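You operate a simulated robot arm through the tools that you are given. There is no shell and no other tool.

The job below is to be done with a simulated robot arm. You get a single attempt, and the scene is never put back.

TASK
Test the socket board's trip with the EXTRA switch on, then reset it.
Fine: press TEST and see LIVE go out; main switch off, trip lever up, main on again, EXTRA switch off.

The check looks at the end state, three seconds after you hand in, the way a careful person would. Anything else that was tipped, shoved, dropped, spilled or broken makes it a failure.

THE ROBOT
A 6-joint arm with a two-finger gripper, fixed in place. Base frame: the origin is at the foot of the arm, x ahead of it, y to its left, z up. Readings come in m, rad, newtons and seconds.
With the tool pointing down near the work surface it reaches from about 0.74 to 0.86 m from the base axis. Its first joint turns from -2.897 to 2.897 rad. Payload 1.71 kg.
The tool frame sits at the grasp point between the pads (the TCP): z along the fingers, y along the line on which they close. The tips reach 0.02 m beyond it. The gripper opens to 0.096 m. The gripper's body begins 0.113 m behind the TCP.
Orientation is told as [roll, pitch, yaw] about the base's x, y, z axes, in that order, counted from this pose: with the fingers straight down and closing along the base's y, the tool's x points along the base's -x, its y along +y and its z along -z.

THE INTERFACE
- The arm moves only by the tool nudge_tool. Its argument "targets" is a list that holds one entry, the list of rows, each a list of 7 numbers: the shift along the tool's x, y, z in units of 200 mm (1.0 is 200 mm), then the turn, a rotation vector about the tool's x, y, z in units of 120 degrees (1.0 is 120 degrees), then the closure, from 0 (fully open) to 1 (shut). In form: [[[dx, dy, dz, rx, ry, rz, gripper], ...]]. A call has 1 to 20 rows; each row is the pose to reach, as a shift and turn from the pose commanded when the call began, along the tool's axes at that moment. A call with a number of a shift or a turn outside -1 to 1 is refused whole. A row lasts 0.2 s, in which the tool goes at most 0.05 m and 0.15 rad; a call with a longer step from one row to the next is refused whole, and so is a gripper value outside its range. Where a pose cannot be reached the arm comes as near as it can. A force on the tool above 70 N (or 10 N above the force at the start of the call, whichever is more), or a blocked arm, ends the call early, and 0.2 s more pass. Each finger travels about 0.045 m/s and halts on what it meets, pressing with about 33 N; the grip force reading is that of the motor and also rises with nothing between the fingers. The clock runs only during rows and for 0.2 s after the last one: add rows that repeat a pose to give the fingers time. It gives the time, the measured TCP pose, the force on the tool (base axes), the opening and the grip force at its end, in the units of the frame above (readings bear some noise), with the torque about the TCP (base axes, N m) and any sound that the robot's microphone picked up.
- Cameras (640 x 400 px; columns grow to the right, rows downward): "scene" is fixed at [0.0486, -0.4983, 1.8403]; the picture's right is [0.70, -0.71, 0.00], its down [-0.55, -0.54, -0.63] and it looks along [0.45, 0.44, -0.78] (base axes); focal length 277 px, centre (320, 200). "wrist" rides on the gripper at [0.066, 0.014, -0.145] in the tool frame; the picture's right is [-0.21, 0.98, 0.00], its down [-0.88, -0.18, -0.45] and it looks along [-0.44, -0.09, 0.90] (tool axes); focal length 275 px, centre (320, 200). There is no depth. A picture from a camera that has moved, and an enlarged one, comes with that camera's place and axes in the base frame and with its lens.
- grab_frame(camera): a new picture of that camera. The clock stands still meanwhile.
- move_column(by): slides the trunk up (or, below 0, down) by that many m; the arm rides with it, the base frame stays. It gives what a move gives, with no picture.
- inspect(camera, box): a new picture of the part [left, top, right, bottom] of that camera's present view, enlarged. The clock stands still meanwhile.
- finish_job(): hands the job in; it is judged then, once.

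Places have to be worked out from the pictures, the camera data and where the tool is seen. Open the gripper and draw the arm clear of the work before you hand the job in, unless the task says otherwise.

The tools are called after "Request:" as a command line: name --argument value ..., lists and objects as JSON in quotes. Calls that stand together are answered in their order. nudge_tool: Moves the arm, as the interface text tells. Its arguments: {"type":"object","properties":{"targets":{"type":"array","items":{"type":"array","items":{"type":"array","items":{"type":"number"}}}}},"required":["targets"]} The other tools are called the same way: move_column (by) slides the trunk up or down; grab_frame (camera) takes a picture; inspect (camera, box) takes an enlarged picture of a part of a camera's view; finish_job () hands the job in.

At the start:

```text
t: 0.0
position: [0.3629, 0.2634, 1.4393]
ee_rot: [0.001, 0.002, 0.0]
ft_force: [0.5, 0.5, 0.0]
moment: [0.02, 0.02, 0.02]
grip_width: 0.096
grasp_force: 0.1
trunk travel left (down, up): [-0.3, 0.09]
```

scene: 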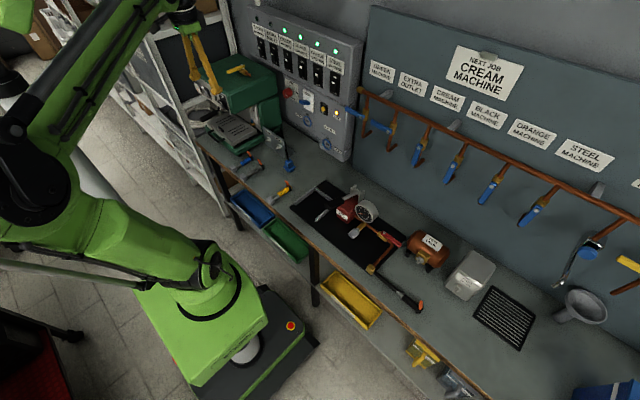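
wrist: 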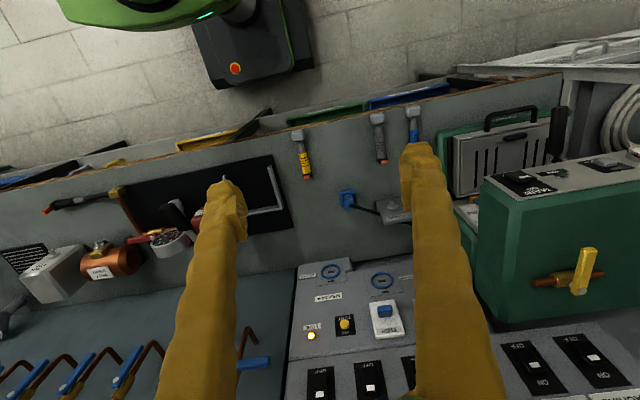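

The socket board seems to be the grey panel at the back wall with a row of switches and lamps. I'll take enlarged views before moving.

Request:
inspect --camera "scene" --box '[220, 0, 380, 160]'

Request:
inspect --camera "wrist" --box '[220, 240, 460, 400]'

Request:
inspect --camera "wrist" --box '[400, 150, 640, 400]'

```text
2.50 times, centred on (300, 80) of scene
camera zoom: at [0.0486, -0.4983, 1.8403], right [0.7, -0.71, 0.0], down [-0.55, -0.54, -0.63], along [0.45, 0.44, -0.78], focal length 694 px, centre (370, 500)
```

zoom: 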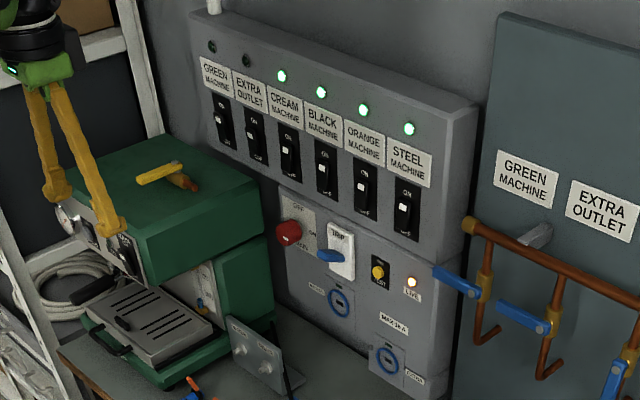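

```text
2.50 times, centred on (340, 320) of wrist
camera zoom: at [0.2969, 0.2779, 1.5859], right [0.21, 0.98, 0.0], down [0.88, -0.18, 0.44], along [0.43, -0.09, -0.9], focal length 688 px, centre (270, -100)
```

zoom: 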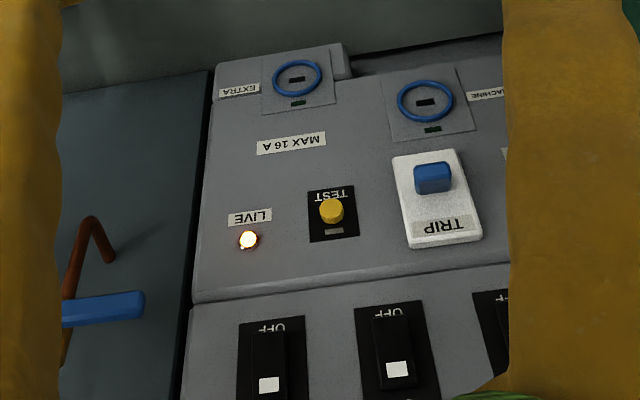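

```text
1.60 times, centred on (520, 275) of wrist
camera zoom: at [0.2969, 0.2779, 1.5859], right [0.21, 0.98, 0.0], down [0.88, -0.18, 0.44], along [0.43, -0.09, -0.9], focal length 440 px, centre (0, 80)
```

zoom: 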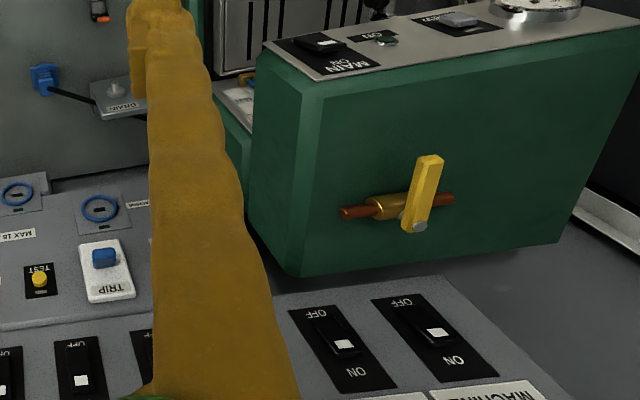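

The LIVE lamp triangulates to about (0.81, 0.15, 1.17), so the board faces -x at x≈0.81. I'll look closer at each control to see how it works.

Request:
inspect --camera "scene" --box '[245, 20, 315, 64]'

Request:
inspect --camera "scene" --box '[275, 76, 347, 121]'

Request:
inspect --camera "scene" --box '[300, 20, 370, 64]'

Request:
inspect --camera "scene" --box '[170, 30, 300, 180]'

```text
9.09 times, centred on (280, 42) of scene
camera zoom: at [0.0486, -0.4983, 1.8403], right [0.7, -0.71, 0.0], down [-0.55, -0.54, -0.63], along [0.45, 0.44, -0.78], focal length 2522 px, centre (684, 1636)
```

zoom: 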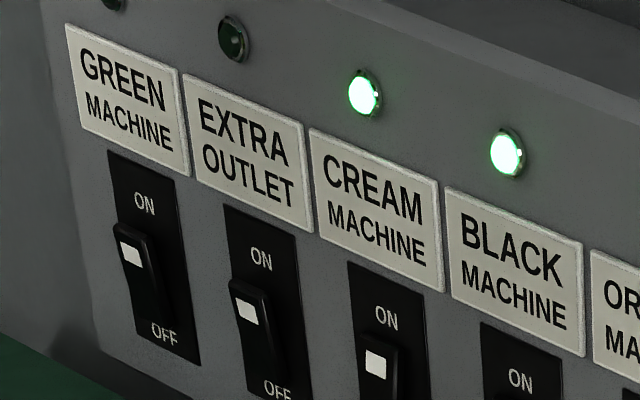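

```text
8.89 times, centred on (311, 98) of scene
camera zoom: at [0.0486, -0.4983, 1.8403], right [0.7, -0.71, 0.0], down [-0.55, -0.54, -0.63], along [0.45, 0.44, -0.78], focal length 2466 px, centre (400, 1102)
```

zoom: 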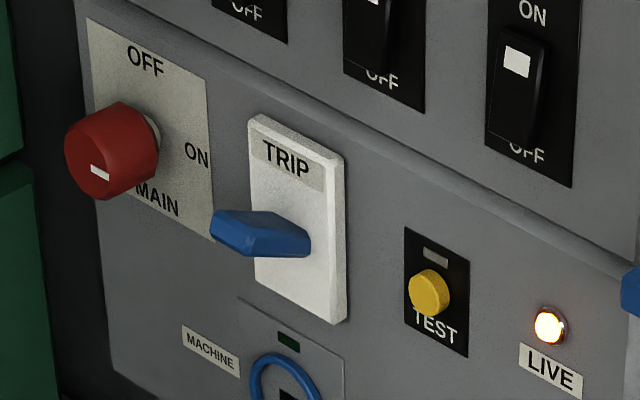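

```text
9.09 times, centred on (335, 42) of scene
camera zoom: at [0.0486, -0.4983, 1.8403], right [0.7, -0.71, 0.0], down [-0.55, -0.54, -0.63], along [0.45, 0.44, -0.78], focal length 2522 px, centre (184, 1636)
```

zoom: 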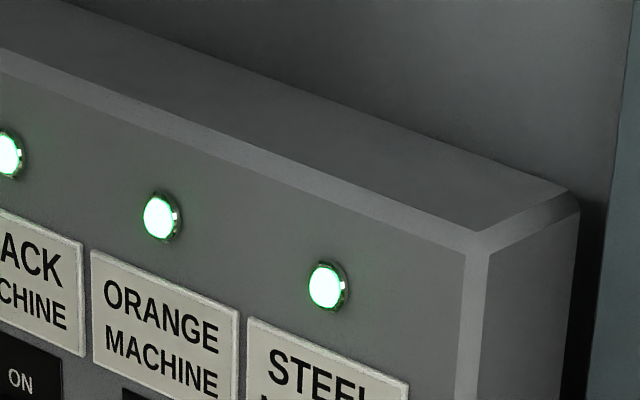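

```text
2.67 times, centred on (235, 105) of scene
camera zoom: at [0.0486, -0.4983, 1.8403], right [0.7, -0.71, 0.0], down [-0.55, -0.54, -0.63], along [0.45, 0.44, -0.78], focal length 740 px, centre (547, 453)
```

zoom: 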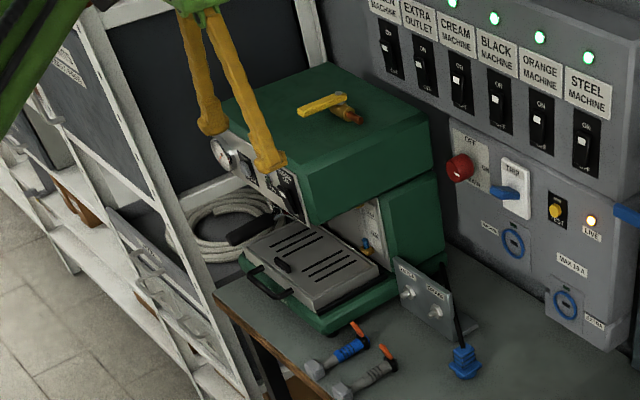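

The controls are clear now: MAIN is a red rotary knob with OFF at the top and ON to the right. TRIP is a blue lever, TEST a yellow button, and EXTRA OUTLET a rocker that is currently off with its lamp dark. I'll move the tool forward a little and pitch it up toward the board for a better look.

Request:
nudge_tool --targets '[[[-0.06, 0, 0.03, 0, -0.0625, 0, 0], [-0.12, 0, 0.06, 0, -0.125, 0, 0], [-0.18, 0, 0.09, 0, -0.1875, 0, 0], [-0.24, 0, 0.12, 0, -0.25, 0, 0], [-0.3, 0, 0.15, 0, -0.3125, 0, 0], [-0.36, 0, 0.18, 0, -0.375, 0, 0], [-0.42, 0, 0.21, 0, -0.4375, 0, 0], [-0.5, 0, 0.25, 0, -0.5, 0, 0], [-0.5, 0, 0.25, 0, -0.5, 0, 0]]]'

```text
t: 2.0
position: [0.4434, 0.2634, 1.3958]
ee_rot: [0.001, -1.062, -0.002]
ft_force: [-0.7, -0.3, -1.0]
moment: [-0.02, 0.01, -0.01]
grip_width: 0.0963
grasp_force: 0.0
trunk travel left (down, up): [-0.3, 0.09]
```

The pitch moved to about -61°, with the position near its target (possibly still settling). I'll take pictures from here.

Request:
grab_frame --camera "wrist"

Request:
grab_frame --camera "scene"

```text
taken
camera wrist: at [0.2853, 0.2777, 1.4103], right [0.1, 0.98, 0.18], down [0.04, -0.19, 0.98], along [0.99, -0.09, -0.06], focal length 275 px, centre (320, 200)
```

wrist: 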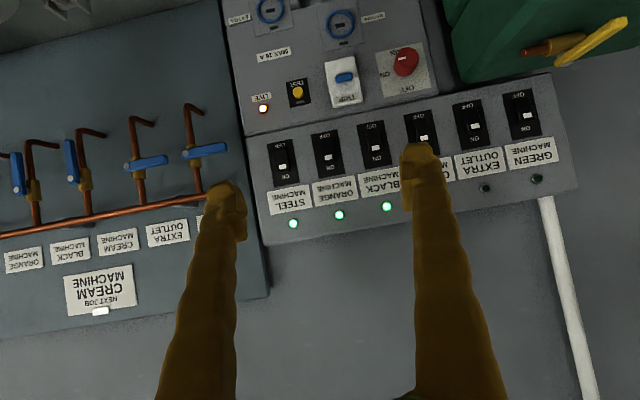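

```text
taken
```

scene: 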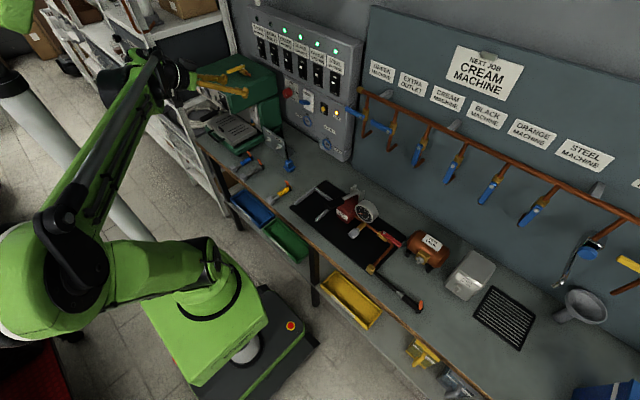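

This gives a nearly frontal, upside-down view of the board. I'll enlarge it to measure the knob, lever, button, switches and the green machine's edge.

Request:
inspect --camera "wrist" --box '[240, 0, 480, 150]'

Request:
inspect --camera "wrist" --box '[440, 60, 600, 210]'

Request:
inspect --camera "wrist" --box '[400, 0, 640, 150]'

```text
2.67 times, centred on (360, 75) of wrist
camera zoom: at [0.2853, 0.2777, 1.4103], right [0.1, 0.98, 0.18], down [0.04, -0.19, 0.98], along [0.99, -0.09, -0.06], focal length 734 px, centre (213, 533)
```

zoom: 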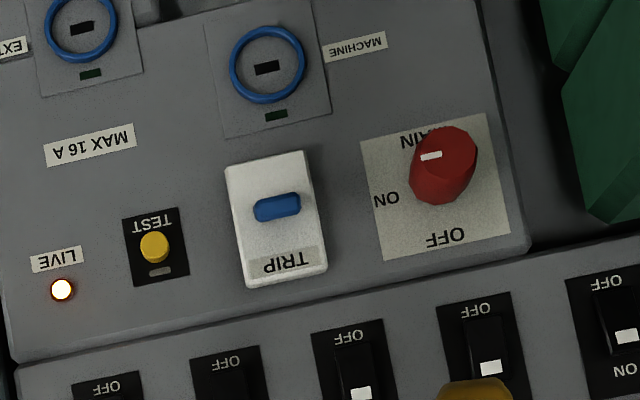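

```text
2.67 times, centred on (520, 135) of wrist
camera zoom: at [0.2853, 0.2777, 1.4103], right [0.1, 0.98, 0.18], down [0.04, -0.19, 0.98], along [0.99, -0.09, -0.06], focal length 734 px, centre (-213, 373)
```

zoom: 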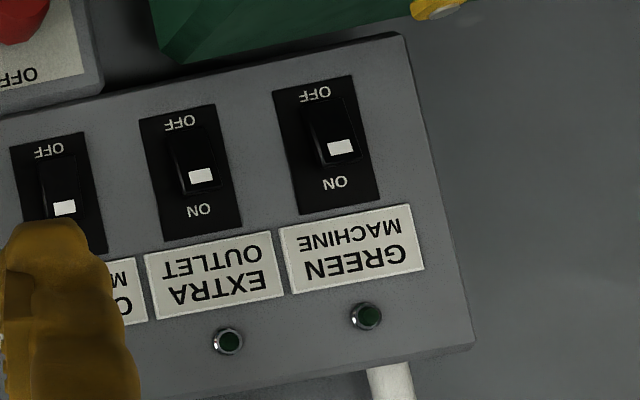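

```text
2.67 times, centred on (520, 75) of wrist
camera zoom: at [0.2853, 0.2777, 1.4103], right [0.1, 0.98, 0.18], down [0.04, -0.19, 0.98], along [0.99, -0.09, -0.06], focal length 734 px, centre (-213, 533)
```

zoom: 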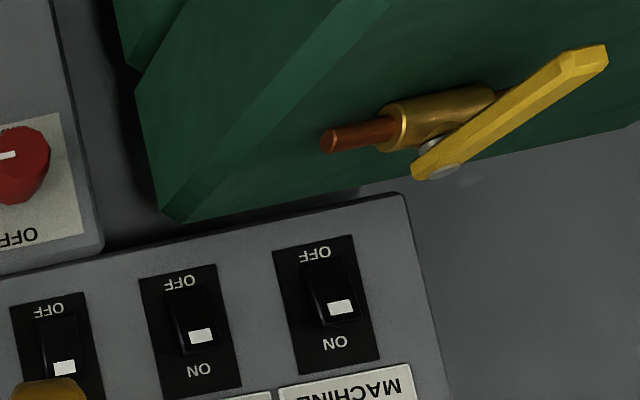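

The machine's right side works out to y≈0.52, leaving about 9 cm to the knob at (0.777–0.812, 0.435, 1.157). EXTRA is near (0.80, 0.53, 1.295), TEST near (0.80, 0.227, 1.167), and the TRIP lever near (0.78, 0.318, 1.168). I'll hold for a moment and close the gripper to see whether the 2 cm offset was only lag.

Request:
nudge_tool --targets '[[[0, 0, 0, 0, 0, 0, 0.5], [0, 0, 0, 0, 0, 0, 1], [0, 0, 0, 0, 0, 0, 1], [0, 0, 0, 0, 0, 0, 1], [0, 0, 0, 0, 0, 0, 1], [0, 0, 0, 0, 0, 0, 1], [0, 0, 0, 0, 0, 0, 1]]]'

```text
t: 3.6
position: [0.4437, 0.2637, 1.3957]
ee_rot: [0.003, -1.061, -0.002]
ft_force: [-0.7, 0.0, 0.2]
moment: [-0.03, -0.02, -0.03]
grip_width: 0.0001
grasp_force: 29.2
trunk travel left (down, up): [-0.3, 0.09]
```

The offset is steady at about 2 cm. I'll advance toward the EXTRA switch with the gripper closed, staying above the machine, and see how well the arm tracks.

Request:
nudge_tool --targets '[[[-0.042, 0.085, 0.117, 0, 0, 0, 1], [-0.084, 0.17, 0.235, 0, 0, 0, 1], [-0.126, 0.255, 0.352, 0, 0, 0, 1], [-0.168, 0.34, 0.47, 0, 0, 0, 1], [-0.21, 0.425, 0.587, 0, 0, 0, 1], [-0.252, 0.51, 0.705, 0, 0, 0, 1], [-0.294, 0.595, 0.822, 0, 0, 0, 1], [-0.335, 0.68, 0.94, 0, 0, 0, 1], [-0.335, 0.68, 0.94, 0, 0, 0, 1]]]'

```text
t: 5.6
position: [0.6411, 0.3993, 1.3626]
ee_rot: [0.001, -1.062, 0.001]
ft_force: [1.1, 0.0, 0.2]
moment: [-0.02, -0.02, -0.06]
grip_width: 0.0001
grasp_force: 29.5
trunk travel left (down, up): [-0.3, 0.09]
```

The arm tracked that move well and is now at (0.641, 0.399, 1.363). I'll look at the EXTRA switch from here.

Request:
grab_frame --camera "wrist"

Request:
inspect --camera "scene" --box '[180, 0, 340, 100]'

```text
taken
camera wrist: at [0.4829, 0.414, 1.377], right [0.1, 0.98, 0.18], down [0.04, -0.18, 0.98], along [0.99, -0.09, -0.06], focal length 275 px, centre (320, 200)
```

wrist: 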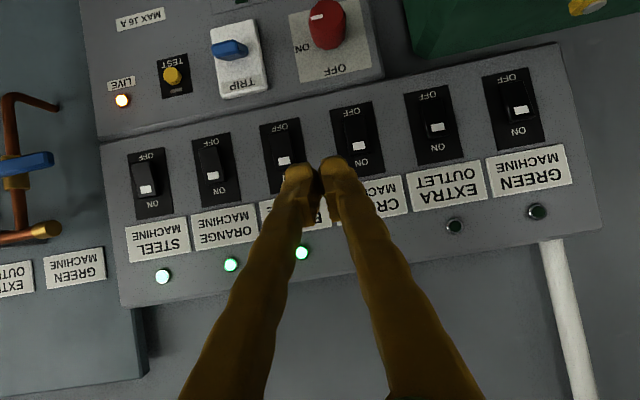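

```text
4.00 times, centred on (260, 50) of scene
camera zoom: at [0.0486, -0.4983, 1.8403], right [0.7, -0.71, 0.0], down [-0.55, -0.54, -0.63], along [0.45, 0.44, -0.78], focal length 1110 px, centre (560, 800)
```

zoom: 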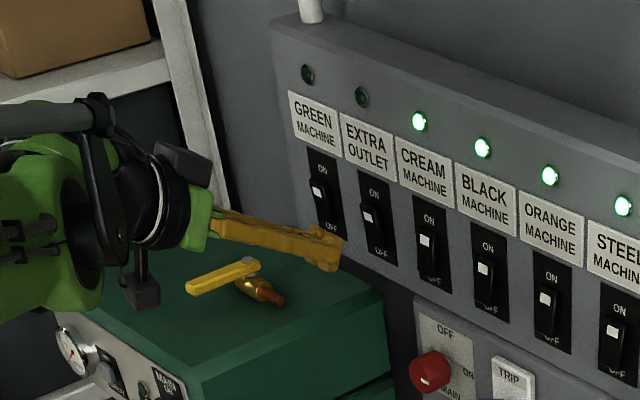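

I'll enlarge the EXTRA rocker to find where its ON end is.

Request:
inspect --camera "wrist" --box '[390, 60, 560, 180]'

Request:
inspect --camera "wrist" --box '[130, 100, 300, 220]'

Request:
inspect --camera "scene" --box '[255, 30, 305, 75]'

```text
3.33 times, centred on (475, 120) of wrist
camera zoom: at [0.4829, 0.414, 1.377], right [0.1, 0.98, 0.18], down [0.04, -0.18, 0.98], along [0.99, -0.09, -0.06], focal length 918 px, centre (-197, 467)
```

zoom: 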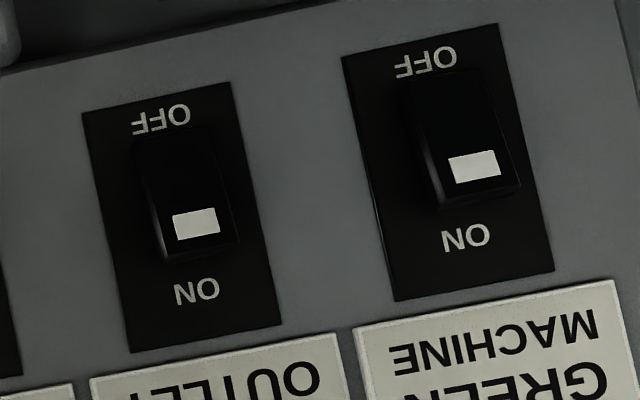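

```text
3.33 times, centred on (215, 160) of wrist
camera zoom: at [0.4829, 0.414, 1.377], right [0.1, 0.98, 0.18], down [0.04, -0.18, 0.98], along [0.99, -0.09, -0.06], focal length 918 px, centre (670, 333)
```

zoom: 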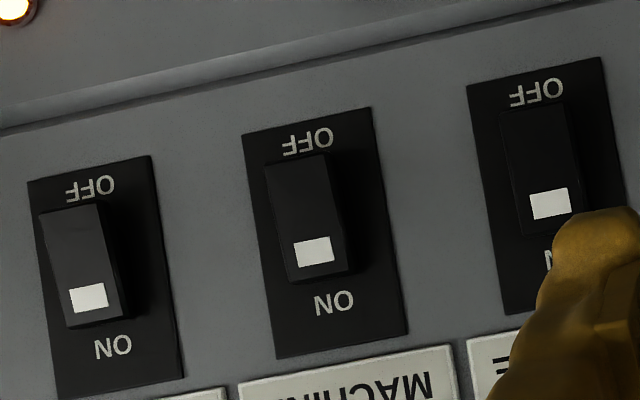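

```text
8.89 times, centred on (280, 52) of scene
camera zoom: at [0.0486, -0.4983, 1.8403], right [0.7, -0.71, 0.0], down [-0.55, -0.54, -0.63], along [0.45, 0.44, -0.78], focal length 2466 px, centre (676, 1511)
```

zoom: 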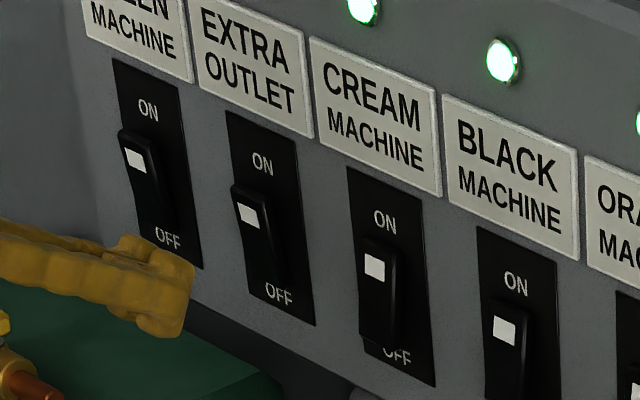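

EXTRA is a rocker spanning z≈1.268–1.313 at y≈0.530. Its ON (upper) end is proud now, so it is off. I'll bring the closed fingertips to about 3 cm in front of that upper end.

Request:
nudge_tool --targets '[[[0.002, 0.1, 0.08, 0, 0, 0, 1], [0.004, 0.2, 0.16, 0, 0, 0, 1], [0.006, 0.3, 0.24, 0, 0, 0, 1], [0.008, 0.4, 0.32, 0, 0, 0, 1], [0.01, 0.5, 0.4, 0, 0, 0, 1], [0.012, 0.6, 0.48, 0, 0, 0, 1], [0.013, 0.655, 0.5625, 0, 0, 0, 1], [0.013, 0.655, 0.5625, 0, 0, 0, 1]]]'

Request:
grab_frame --camera "wrist"

Request:
inspect --camera "scene" --box '[220, 10, 320, 85]'

```text
t: 7.4
position: [0.7363, 0.5305, 1.3054]
ee_rot: [-0.001, -1.06, 0.0]
ft_force: [1.5, -0.3, -0.6]
moment: [-0.01, -0.01, -0.01]
grip_width: 0.0
grasp_force: 29.5
trunk travel left (down, up): [-0.3, 0.09]
```

```text
taken
camera wrist: at [0.5767, 0.545, 1.3197], right [0.1, 0.98, 0.18], down [0.04, -0.18, 0.98], along [0.99, -0.09, -0.06], focal length 275 px, centre (320, 200)
```

wrist: 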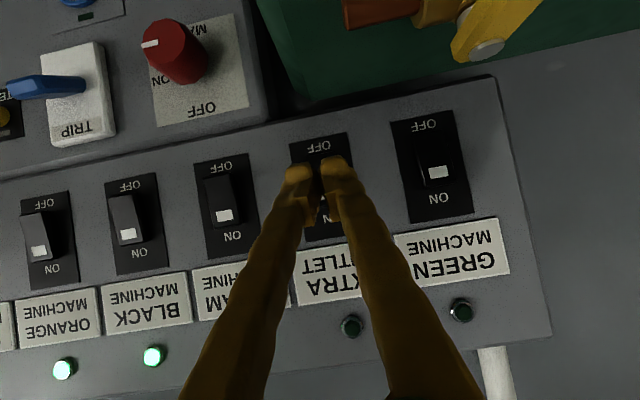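

```text
5.33 times, centred on (270, 48) of scene
camera zoom: at [0.0486, -0.4983, 1.8403], right [0.7, -0.71, 0.0], down [-0.55, -0.54, -0.63], along [0.45, 0.44, -0.78], focal length 1479 px, centre (587, 1013)
```

zoom: 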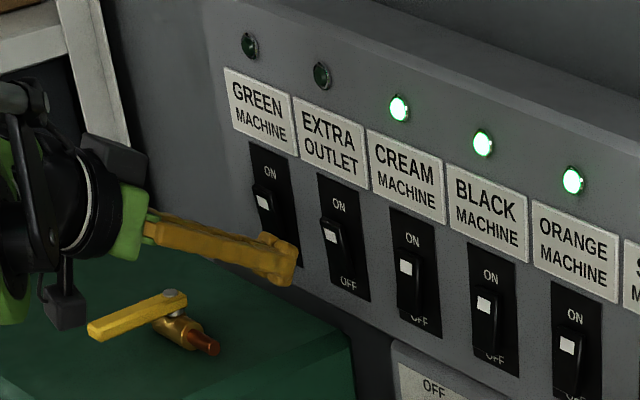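

The tip lines up with the white-mark end of the EXTRA rocker. I'll push forward in small steps while watching force and sound.

Request:
nudge_tool --targets '[[[-0.0122, 0, 0.0218, 0, 0, 0, 1], [-0.0244, 0, 0.0437, 0, 0, 0, 1], [-0.0365, 0, 0.0655, 0, 0, 0, 1], [-0.0487, 0, 0.0873, 0, 0, 0, 1], [-0.0609, 0, 0.109, 0, 0, 0, 1], [-0.0731, 0, 0.131, 0, 0, 0, 1]]]'

Request:
inspect --camera "scene" --box '[220, 10, 320, 85]'

```text
t: 8.8
position: [0.7663, 0.5322, 1.3063]
ee_rot: [0.002, -1.062, 0.001]
ft_force: [-0.4, -0.1, 0.3]
moment: [-0.01, 0.02, -0.03]
grip_width: 0.0
grasp_force: 29.6
trunk travel left (down, up): [-0.3, 0.09]
```

```text
5.33 times, centred on (270, 48) of scene
camera zoom: at [0.0486, -0.4983, 1.8403], right [0.7, -0.71, 0.0], down [-0.55, -0.54, -0.63], along [0.45, 0.44, -0.78], focal length 1479 px, centre (587, 1013)
```

zoom: 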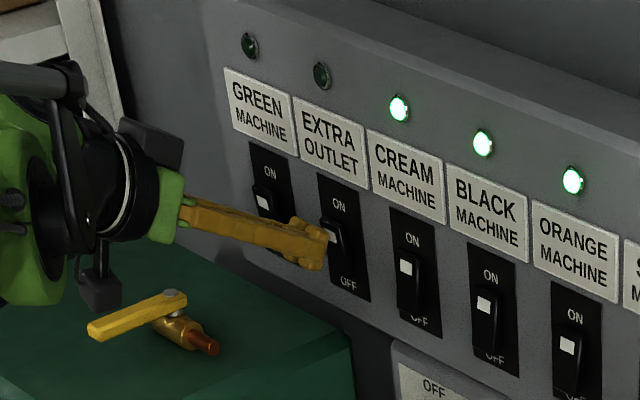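

No contact yet, with the leading edge near x≈0.788. I'll keep pushing in smaller steps.

Request:
nudge_tool --targets '[[[-0.0073, 0, 0.0131, 0, 0, 0, 1], [-0.0146, 0, 0.0262, 0, 0, 0, 1], [-0.0219, 0, 0.0393, 0, 0, 0, 1], [-0.0292, 0, 0.0524, 0, 0, 0, 1], [-0.0365, 0, 0.0655, 0, 0, 0, 1]]]'

Request:
inspect --camera "scene" --box '[220, 10, 320, 85]'

```text
t: 10.0
position: [0.7789, 0.5306, 1.3045]
ee_rot: [0.0, -1.061, -0.002]
ft_force: [-2.2, 0.5, 0.5]
moment: [0.06, -0.02, -0.01]
grip_width: 0.0057
grasp_force: 29.1
trunk travel left (down, up): [-0.3, 0.09]
```

```text
5.33 times, centred on (270, 48) of scene
camera zoom: at [0.0486, -0.4983, 1.8403], right [0.7, -0.71, 0.0], down [-0.55, -0.54, -0.63], along [0.45, 0.44, -0.78], focal length 1479 px, centre (587, 1013)
```

zoom: 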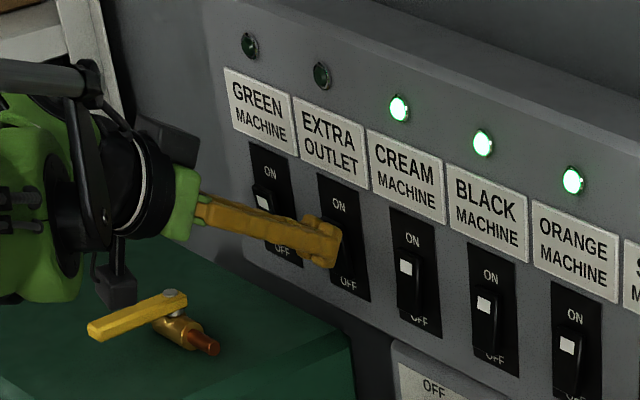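

The grip width rose to 5.7 mm, so something is wedging between the tips. I'll check the wrist view before pushing further.

Request:
inspect --camera "wrist" --box '[220, 90, 420, 240]'

Request:
inspect --camera "scene" --box '[255, 30, 305, 75]'

```text
2.67 times, centred on (320, 165) of wrist
camera zoom: at [0.6215, 0.5447, 1.3198], right [0.1, 0.98, 0.18], down [0.04, -0.19, 0.98], along [0.99, -0.09, -0.06], focal length 734 px, centre (320, 293)
```

zoom: 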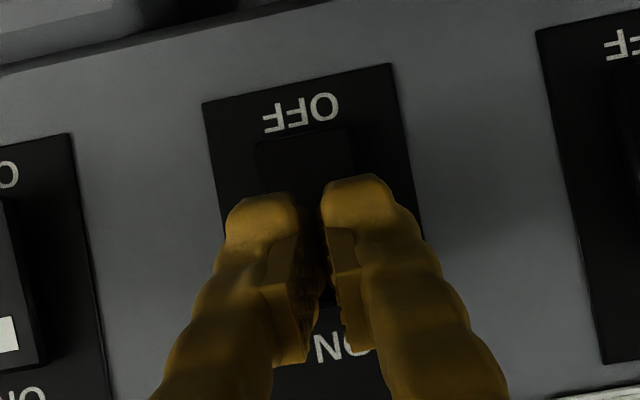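

```text
8.89 times, centred on (280, 52) of scene
camera zoom: at [0.0486, -0.4983, 1.8403], right [0.7, -0.71, 0.0], down [-0.55, -0.54, -0.63], along [0.45, 0.44, -0.78], focal length 2466 px, centre (676, 1511)
```

zoom: 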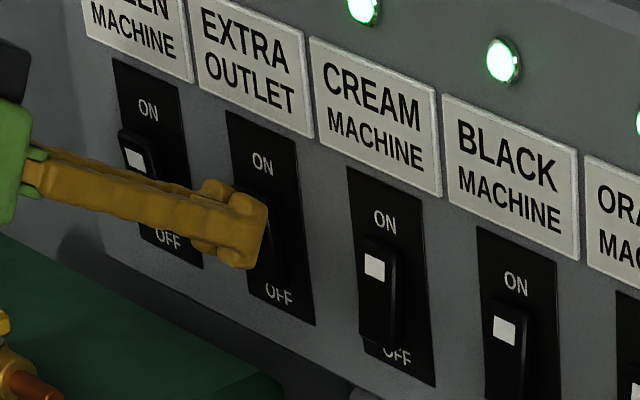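

The rounded tips are being spread by the paddle, so two closed fingers are the wrong probe here. I'll back off, open to about a 34 mm gap, and shift so only the left finger sits on the paddle and the right one falls in the gap between switches.

Request:
nudge_tool --targets '[[[0.0365, 0, -0.0655, 0, 0, 0, 1], [0.073, 0, -0.131, 0, 0, 0, 1], [0.0974, 0, -0.1746, 0, 0, 0, 0.8], [0.0974, -0.05, -0.1746, 0, 0, 0, 0.65], [0.0974, -0.115, -0.1746, 0, 0, 0, 0.646], [0.0974, -0.115, -0.1746, 0, 0, 0, 0.646], [0.0974, -0.115, -0.1746, 0, 0, 0, 0.646]]]'

Request:
grab_frame --camera "wrist"

Request:
inspect --camera "scene" --box '[220, 10, 320, 85]'

```text
t: 11.6
position: [0.74, 0.5078, 1.307]
ee_rot: [0.001, -1.06, 0.0]
ft_force: [0.0, -0.3, -0.4]
moment: [0.02, -0.02, -0.01]
grip_width: 0.0335
grasp_force: 0.0
trunk travel left (down, up): [-0.3, 0.09]
```

```text
taken
camera wrist: at [0.5821, 0.5218, 1.3214], right [0.1, 0.98, 0.18], down [0.04, -0.19, 0.98], along [0.99, -0.09, -0.06], focal length 275 px, centre (320, 200)
```

wrist: 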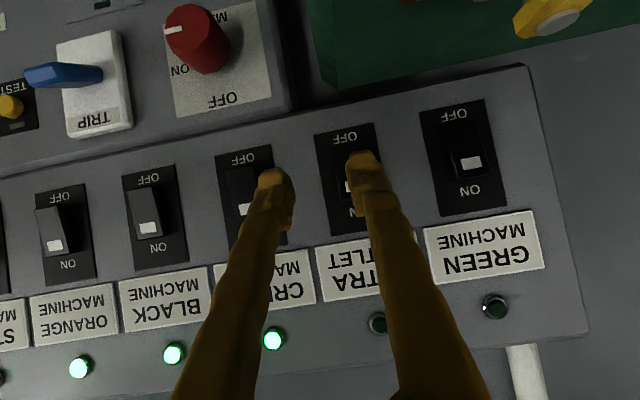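

```text
5.33 times, centred on (270, 48) of scene
camera zoom: at [0.0486, -0.4983, 1.8403], right [0.7, -0.71, 0.0], down [-0.55, -0.54, -0.63], along [0.45, 0.44, -0.78], focal length 1479 px, centre (587, 1013)
```

zoom: 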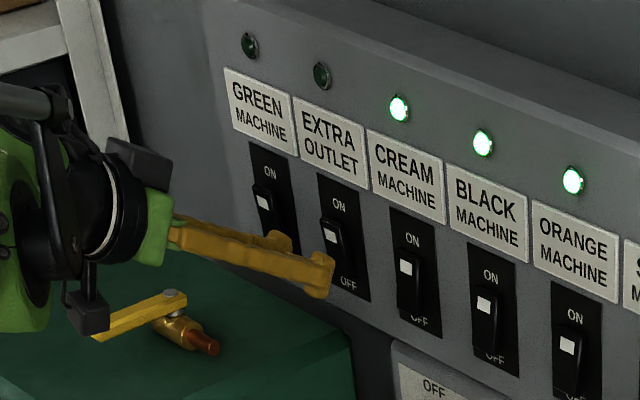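

The right-image finger is in front of EXTRA's paddle and the other is over the gap next to CREAM. I'll push forward steadily.

Request:
nudge_tool --targets '[[[-0.0244, 0, 0.0437, 0, 0, 0, 0.646], [-0.0487, 0, 0.0873, 0, 0, 0, 0.646], [-0.0731, 0, 0.131, 0, 0, 0, 0.646], [-0.0804, 0, 0.144, 0, 0, 0, 0.646], [-0.0877, 0, 0.1571, 0, 0, 0, 0.646], [-0.095, 0, 0.1702, 0, 0, 0, 0.646], [-0.1023, 0, 0.1833, 0, 0, 0, 0.646], [-0.1096, 0, 0.1964, 0, 0, 0, 0.646]]]'

Request:
inspect --camera "scene" --box '[220, 10, 320, 85]'

Request:
inspect --camera "wrist" --box '[220, 90, 420, 240]'

```text
t: 13.4
position: [0.7836, 0.5089, 1.3065]
ee_rot: [0.002, -1.06, -0.001]
ft_force: [-19.2, -1.5, -3.8]
moment: [-0.03, 0.05, 0.39]
grip_width: 0.0326
grasp_force: 0.1
trunk travel left (down, up): [-0.3, 0.09]
```

```text
5.33 times, centred on (270, 48) of scene
camera zoom: at [0.0486, -0.4983, 1.8403], right [0.7, -0.71, 0.0], down [-0.55, -0.54, -0.63], along [0.45, 0.44, -0.78], focal length 1479 px, centre (587, 1013)
```

zoom: 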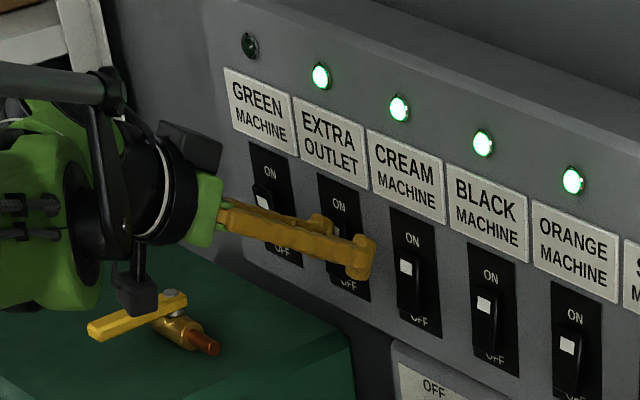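

```text
2.67 times, centred on (320, 165) of wrist
camera zoom: at [0.6255, 0.5228, 1.3208], right [0.1, 0.98, 0.18], down [0.04, -0.19, 0.98], along [0.99, -0.09, -0.06], focal length 734 px, centre (320, 293)
```

zoom: 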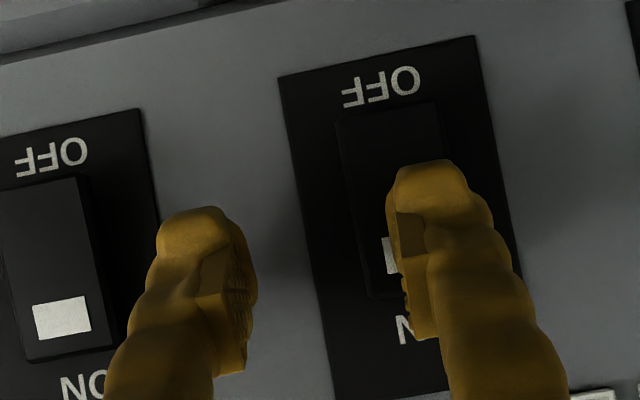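

EXTRA's lamp lit green, so EXTRA is on. I'll back straight away from the panel, then traverse toward TEST.

Request:
nudge_tool --targets '[[[0.0731, 0, -0.131, 0, 0, 0, 0.646], [0.146, 0, -0.262, 0, 0, 0, 0.646], [0.219, 0, -0.393, 0, 0, 0, 0.646], [0.292, 0, -0.524, 0, 0, 0, 0.646], [0.292, -0.19, -0.524, 0, 0, 0, 0.646], [0.292, -0.38, -0.524, 0, 0, 0, 0.646], [0.292, -0.57, -0.524, 0, 0, 0, 0.646], [0.292, -0.76, -0.524, 0, 0, 0, 0.646], [0.292, -0.95, -0.524, 0, 0, 0, 0.646], [0.292, -0.95, -0.524, 0, 0, 0, 0.646]]]'

Request:
grab_frame --camera "wrist"

Request:
inspect --camera "scene" --box '[220, 0, 380, 100]'

```text
t: 15.6
position: [0.6695, 0.3172, 1.3064]
ee_rot: [0.002, -1.062, -0.002]
ft_force: [1.3, -0.1, 1.4]
moment: [0.01, -0.01, 0.0]
grip_width: 0.0335
grasp_force: 0.1
trunk travel left (down, up): [-0.3, 0.09]
```

```text
taken
camera wrist: at [0.5096, 0.3316, 1.3205], right [0.1, 0.98, 0.18], down [0.04, -0.19, 0.98], along [0.99, -0.09, -0.06], focal length 275 px, centre (320, 200)
```

wrist: 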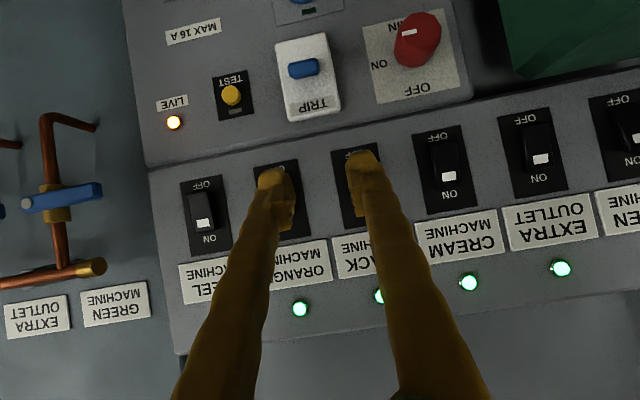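

```text
4.00 times, centred on (300, 50) of scene
camera zoom: at [0.0486, -0.4983, 1.8403], right [0.7, -0.71, 0.0], down [-0.55, -0.54, -0.63], along [0.45, 0.44, -0.78], focal length 1110 px, centre (400, 800)
```

zoom: 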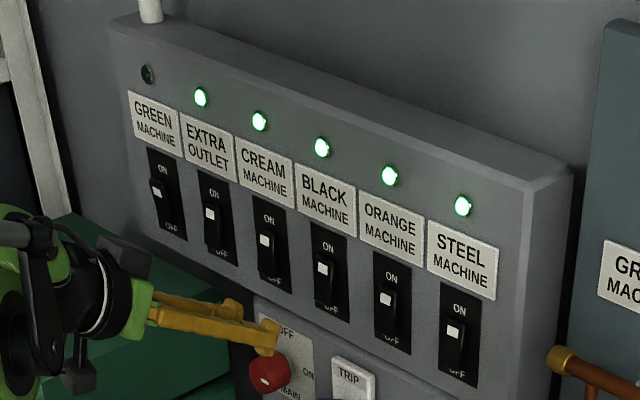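

EXTRA stays lit. I'll enlarge the lower panel from this closer position for better measurements.

Request:
inspect --camera "wrist" --box '[140, 40, 340, 165]'

Request:
inspect --camera "wrist" --box '[260, 0, 460, 125]'

```text
3.20 times, centred on (240, 102) of wrist
camera zoom: at [0.5096, 0.3316, 1.3205], right [0.1, 0.98, 0.18], down [0.04, -0.19, 0.98], along [0.99, -0.09, -0.06], focal length 881 px, centre (576, 512)
```

zoom: 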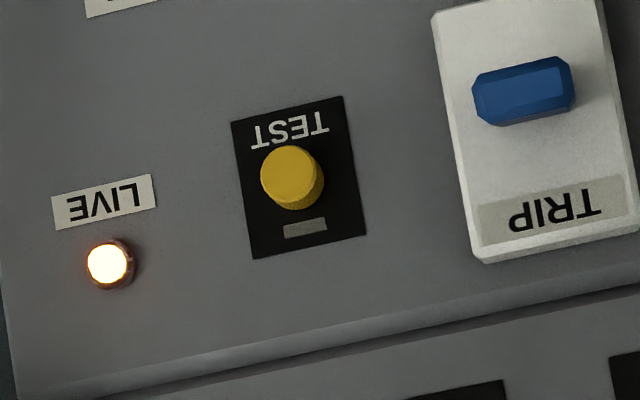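

```text
3.20 times, centred on (360, 62) of wrist
camera zoom: at [0.5096, 0.3316, 1.3205], right [0.1, 0.98, 0.18], down [0.04, -0.19, 0.98], along [0.99, -0.09, -0.06], focal length 881 px, centre (192, 640)
```

zoom: 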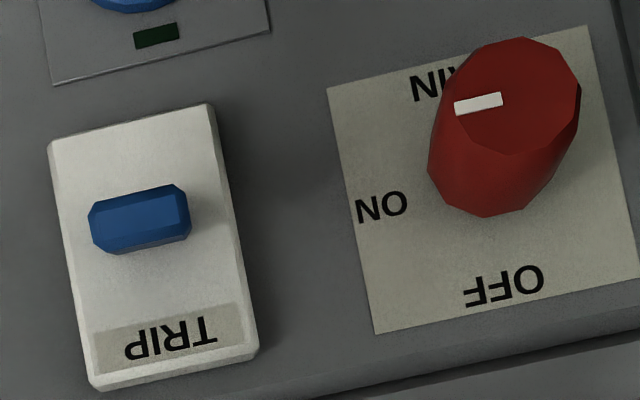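

TEST's face centres at about (0.797, 0.230, 1.172), the lever tip is near (0.766, 0.317, 1.173), and the knob axis is near y≈0.434, z≈1.162. I'll move the left finger in front of TEST.

Request:
nudge_tool --targets '[[[0, -0.18, 0, 0, 0, 0, 0.646], [0, -0.36, 0, 0, 0, 0, 0.646], [0, -0.55, 0, 0, 0, 0, 0.646], [0.145, -0.55, 0.08, 0, 0, 0, 0.646], [0.29, -0.55, 0.161, 0, 0, 0, 0.646], [0.434, -0.55, 0.241, 0, 0, 0, 0.646], [0.578, -0.55, 0.322, 0, 0, 0, 0.646], [0.52, -0.55, 0.426, 0, 0, 0, 0.646], [0.462, -0.55, 0.53, 0, 0, 0, 0.646], [0.42, -0.55, 0.606, 0, 0, 0, 0.646], [0.42, -0.55, 0.606, 0, 0, 0, 0.646]]]'

Request:
grab_frame --camera "wrist"

Request:
inspect --camera "scene" --box '[260, 60, 380, 135]'

```text
t: 18.0
position: [0.7319, 0.2078, 1.1743]
ee_rot: [0.001, -1.06, -0.001]
ft_force: [-0.4, 0.6, -0.3]
moment: [-0.01, 0.01, -0.04]
grip_width: 0.0334
grasp_force: 0.0
trunk travel left (down, up): [-0.3, 0.09]
```

```text
taken
camera wrist: at [0.5722, 0.2223, 1.1896], right [0.1, 0.98, 0.18], down [0.04, -0.19, 0.98], along [0.99, -0.09, -0.06], focal length 275 px, centre (320, 200)
```

wrist: 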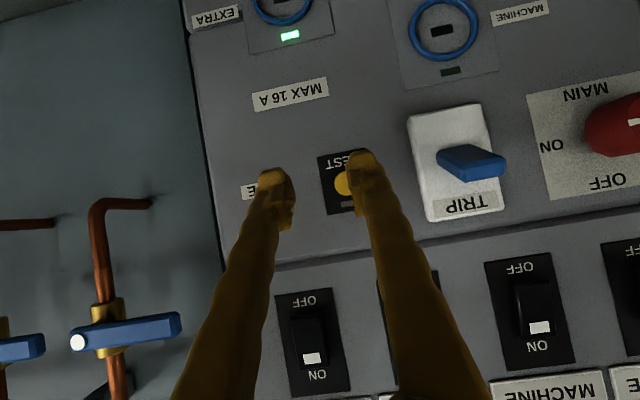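

```text
5.33 times, centred on (320, 98) of scene
camera zoom: at [0.0486, -0.4983, 1.8403], right [0.7, -0.71, 0.0], down [-0.55, -0.54, -0.63], along [0.45, 0.44, -0.78], focal length 1479 px, centre (320, 747)
```

zoom: 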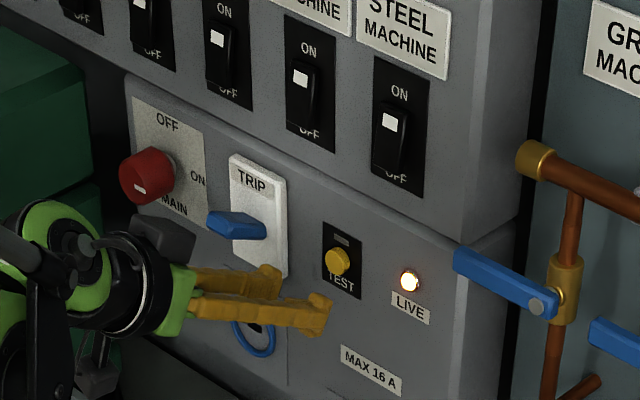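

The EXTRA socket's own indicator is lit and LIVE is still on. From this close view TEST's centre is nearer (0.226, 1.166), so I'll correct by a few millimetres and press it while watching force and sound.

Request:
nudge_tool --targets '[[[0.026, -0.02, 0.0146, 0, 0, 0, 0.646], [-0.0105, -0.02, 0.08, 0, 0, 0, 0.646], [-0.047, -0.02, 0.1456, 0, 0, 0, 0.646], [-0.0714, -0.02, 0.1892, 0, 0, 0, 0.646], [-0.0811, -0.02, 0.2067, 0, 0, 0, 0.646], [-0.0909, -0.02, 0.2241, 0, 0, 0, 0.646]]]'

Request:
inspect --camera "scene" --box '[260, 60, 380, 135]'

Request:
inspect --camera "wrist" --box '[220, 90, 520, 260]'

```text
t: 19.4
position: [0.7801, 0.2028, 1.166]
ee_rot: [0.002, -1.061, -0.002]
ft_force: [-0.4, -0.1, 0.0]
moment: [-0.04, 0.03, 0.01]
grip_width: 0.0335
grasp_force: 0.1
trunk travel left (down, up): [-0.3, 0.09]
```

```text
5.33 times, centred on (320, 98) of scene
camera zoom: at [0.0486, -0.4983, 1.8403], right [0.7, -0.71, 0.0], down [-0.55, -0.54, -0.63], along [0.45, 0.44, -0.78], focal length 1479 px, centre (320, 747)
```

zoom: 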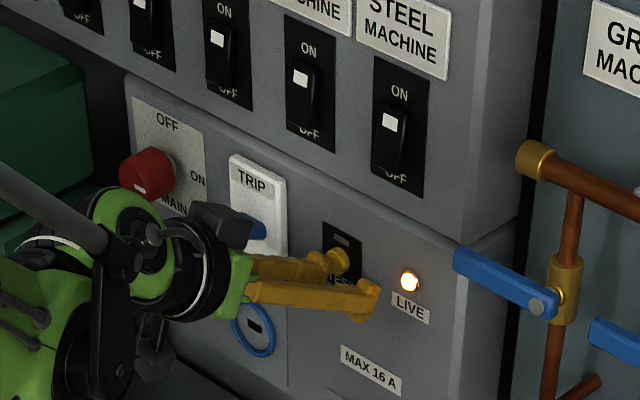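

```text
2.13 times, centred on (370, 175) of wrist
camera zoom: at [0.6209, 0.2175, 1.181], right [0.1, 0.98, 0.18], down [0.04, -0.19, 0.98], along [0.99, -0.09, -0.06], focal length 587 px, centre (213, 253)
```

zoom: 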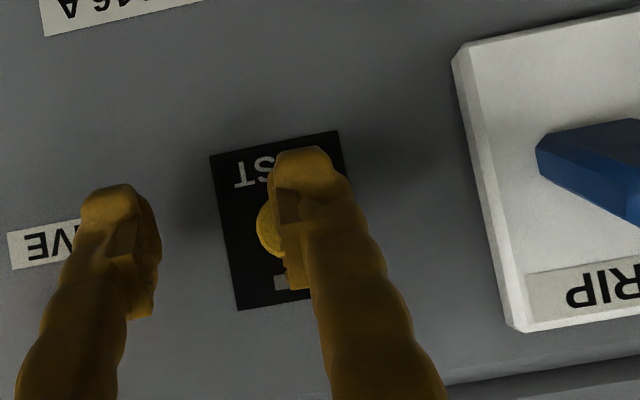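

The finger is centred on the button but hasn't touched it yet. I'll continue forward in 2 mm steps.

Request:
nudge_tool --targets '[[[-0.0049, 0, 0.0087, 0, 0, 0, 0.646], [-0.0097, 0, 0.0175, 0, 0, 0, 0.646], [-0.0146, 0, 0.0262, 0, 0, 0, 0.646], [-0.0195, 0, 0.0349, 0, 0, 0, 0.646]]]'

Request:
inspect --camera "scene" --box '[260, 60, 380, 135]'

```text
t: 20.4
position: [0.7868, 0.2051, 1.1663]
ee_rot: [0.003, -1.062, -0.001]
ft_force: [-1.6, 0.1, -0.7]
moment: [0.0, 0.01, 0.01]
grip_width: 0.0338
grasp_force: 0.0
trunk travel left (down, up): [-0.3, 0.09]
heard: click
```

```text
5.33 times, centred on (320, 98) of scene
camera zoom: at [0.0486, -0.4983, 1.8403], right [0.7, -0.71, 0.0], down [-0.55, -0.54, -0.63], along [0.45, 0.44, -0.78], focal length 1479 px, centre (320, 747)
```

zoom: 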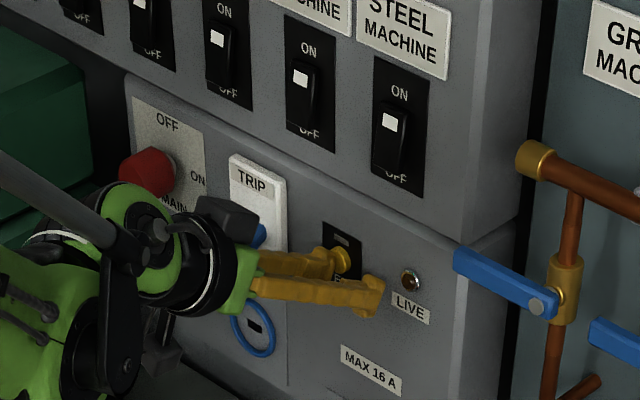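

I heard a click and LIVE is out, so the trip worked. I'll retreat straight back and check the lever's new position.

Request:
nudge_tool --targets '[[[0.0731, 0, -0.131, 0, 0, 0, 0.646], [0.146, 0, -0.262, 0, 0, 0, 0.646], [0.219, 0, -0.393, 0, 0, 0, 0.646], [0.292, 0, -0.524, 0, 0, 0, 0.646], [0.365, 0, -0.655, 0, 0, 0, 0.646], [0.365, 0, -0.655, 0, 0, 0, 0.646]]]'

Request:
grab_frame --camera "wrist"

Request:
inspect --camera "scene" --box '[245, 30, 385, 135]'

```text
t: 21.8
position: [0.6344, 0.203, 1.1692]
ee_rot: [0.002, -1.061, -0.002]
ft_force: [1.0, -0.6, 0.8]
moment: [0.01, 0.0, 0.01]
grip_width: 0.0339
grasp_force: 0.2
trunk travel left (down, up): [-0.3, 0.09]
```

```text
taken
camera wrist: at [0.4754, 0.2169, 1.1835], right [0.1, 0.98, 0.18], down [0.04, -0.19, 0.98], along [0.99, -0.09, -0.06], focal length 275 px, centre (320, 200)
```

wrist: 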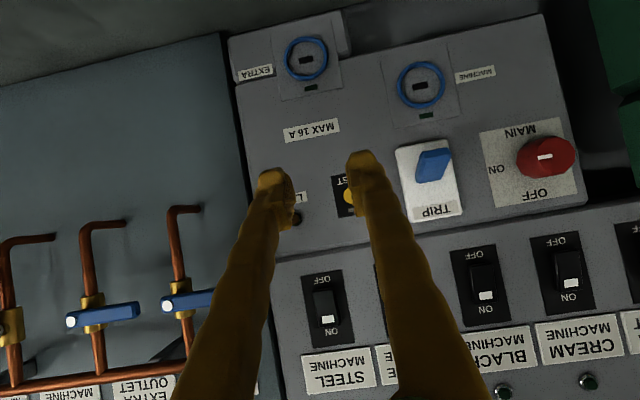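

```text
3.81 times, centred on (315, 82) of scene
camera zoom: at [0.0486, -0.4983, 1.8403], right [0.7, -0.71, 0.0], down [-0.55, -0.54, -0.63], along [0.45, 0.44, -0.78], focal length 1057 px, centre (339, 648)
```

zoom: 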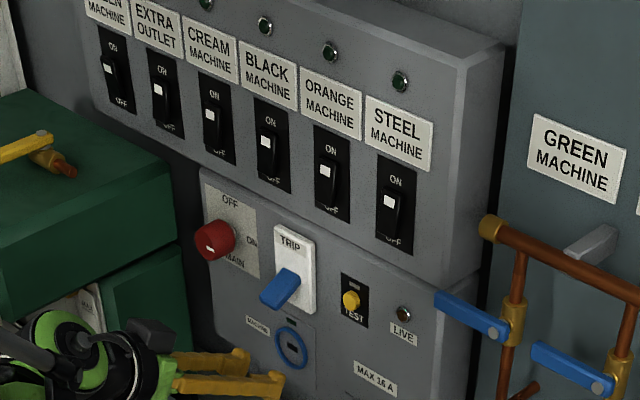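

The lever dropped down, and the CREAM–STEEL lamps went out along with LIVE. Next is MAIN, so I'll level the tool (pitch to -90°) and open the gripper, staying well back from the board and moving toward y≈0.38.

Request:
nudge_tool --targets '[[[0, 0.05, 0, 0, -0.0608, 0, 0.5], [0, 0.1, 0, 0, -0.1216, 0, 0.3], [0, 0.2, 0, 0, -0.1824, 0, 0.25], [0, 0.3, 0, 0, -0.2433, 0, 0.25], [0, 0.45, 0, 0, -0.2433, 0, 0.25], [0, 0.6, 0, 0, -0.2433, 0, 0.25], [0, 0.75, 0, 0, -0.2433, 0, 0.25], [0, 0.9, 0, 0, -0.2433, 0, 0.25], [0, 0.9, 0, 0, -0.2433, 0, 0.25]]]'

Request:
grab_frame --camera "wrist"

Request:
grab_frame --camera "scene"

```text
t: 23.8
position: [0.6363, 0.3842, 1.1676]
ee_rot: [1.097, -1.571, -1.096]
ft_force: [-0.2, -0.8, 0.1]
moment: [0.01, 0.0, -0.02]
grip_width: 0.0721
grasp_force: 0.0
trunk travel left (down, up): [-0.3, 0.09]
```

```text
taken
camera wrist: at [0.4917, 0.3979, 1.103], right [0.0, 0.98, 0.21], down [-0.44, -0.19, 0.88], along [0.9, -0.09, 0.43], focal length 275 px, centre (320, 200)
```

wrist: 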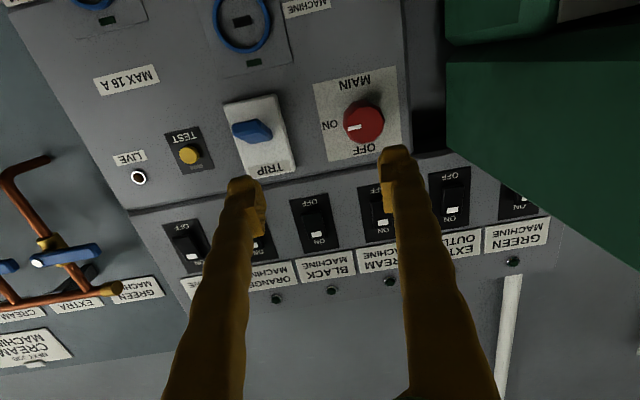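

```text
taken
```

scene: 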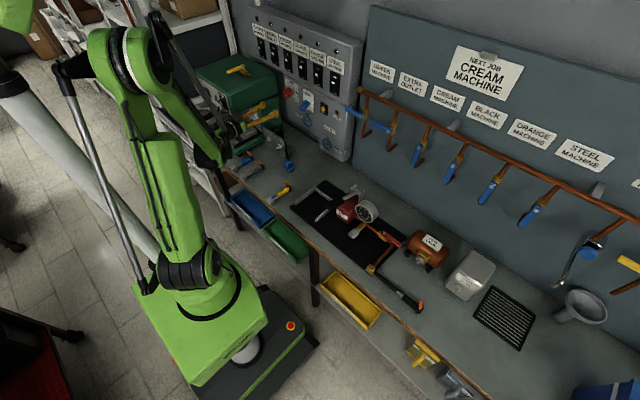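

The tool is level, with the forearm coming down from the upper left near the machine. I'll enlarge to check the wrist's clearance from the green machine and the knob's exact position.

Request:
inspect --camera "scene" --box '[160, 40, 340, 180]'

Request:
inspect --camera "wrist" --box '[200, 40, 480, 215]'

```text
2.86 times, centred on (250, 110) of scene
camera zoom: at [0.0486, -0.4983, 1.8403], right [0.7, -0.71, 0.0], down [-0.55, -0.54, -0.63], along [0.45, 0.44, -0.78], focal length 792 px, centre (520, 457)
```

zoom: 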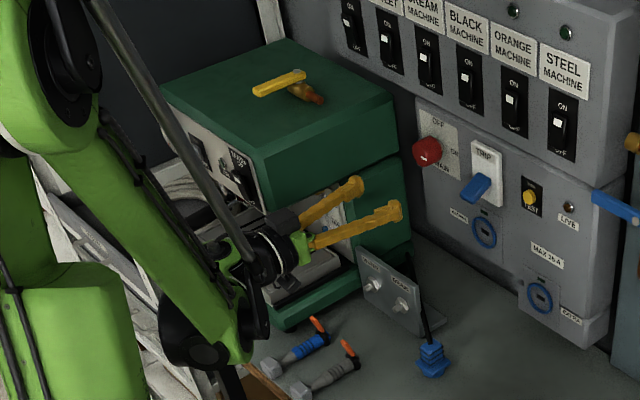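

```text
2.29 times, centred on (340, 128) of wrist
camera zoom: at [0.4917, 0.3979, 1.103], right [0.0, 0.98, 0.21], down [-0.44, -0.19, 0.88], along [0.9, -0.09, 0.43], focal length 629 px, centre (274, 366)
```

zoom: 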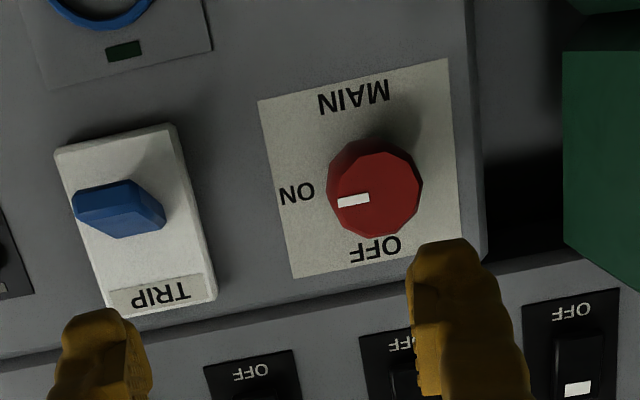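

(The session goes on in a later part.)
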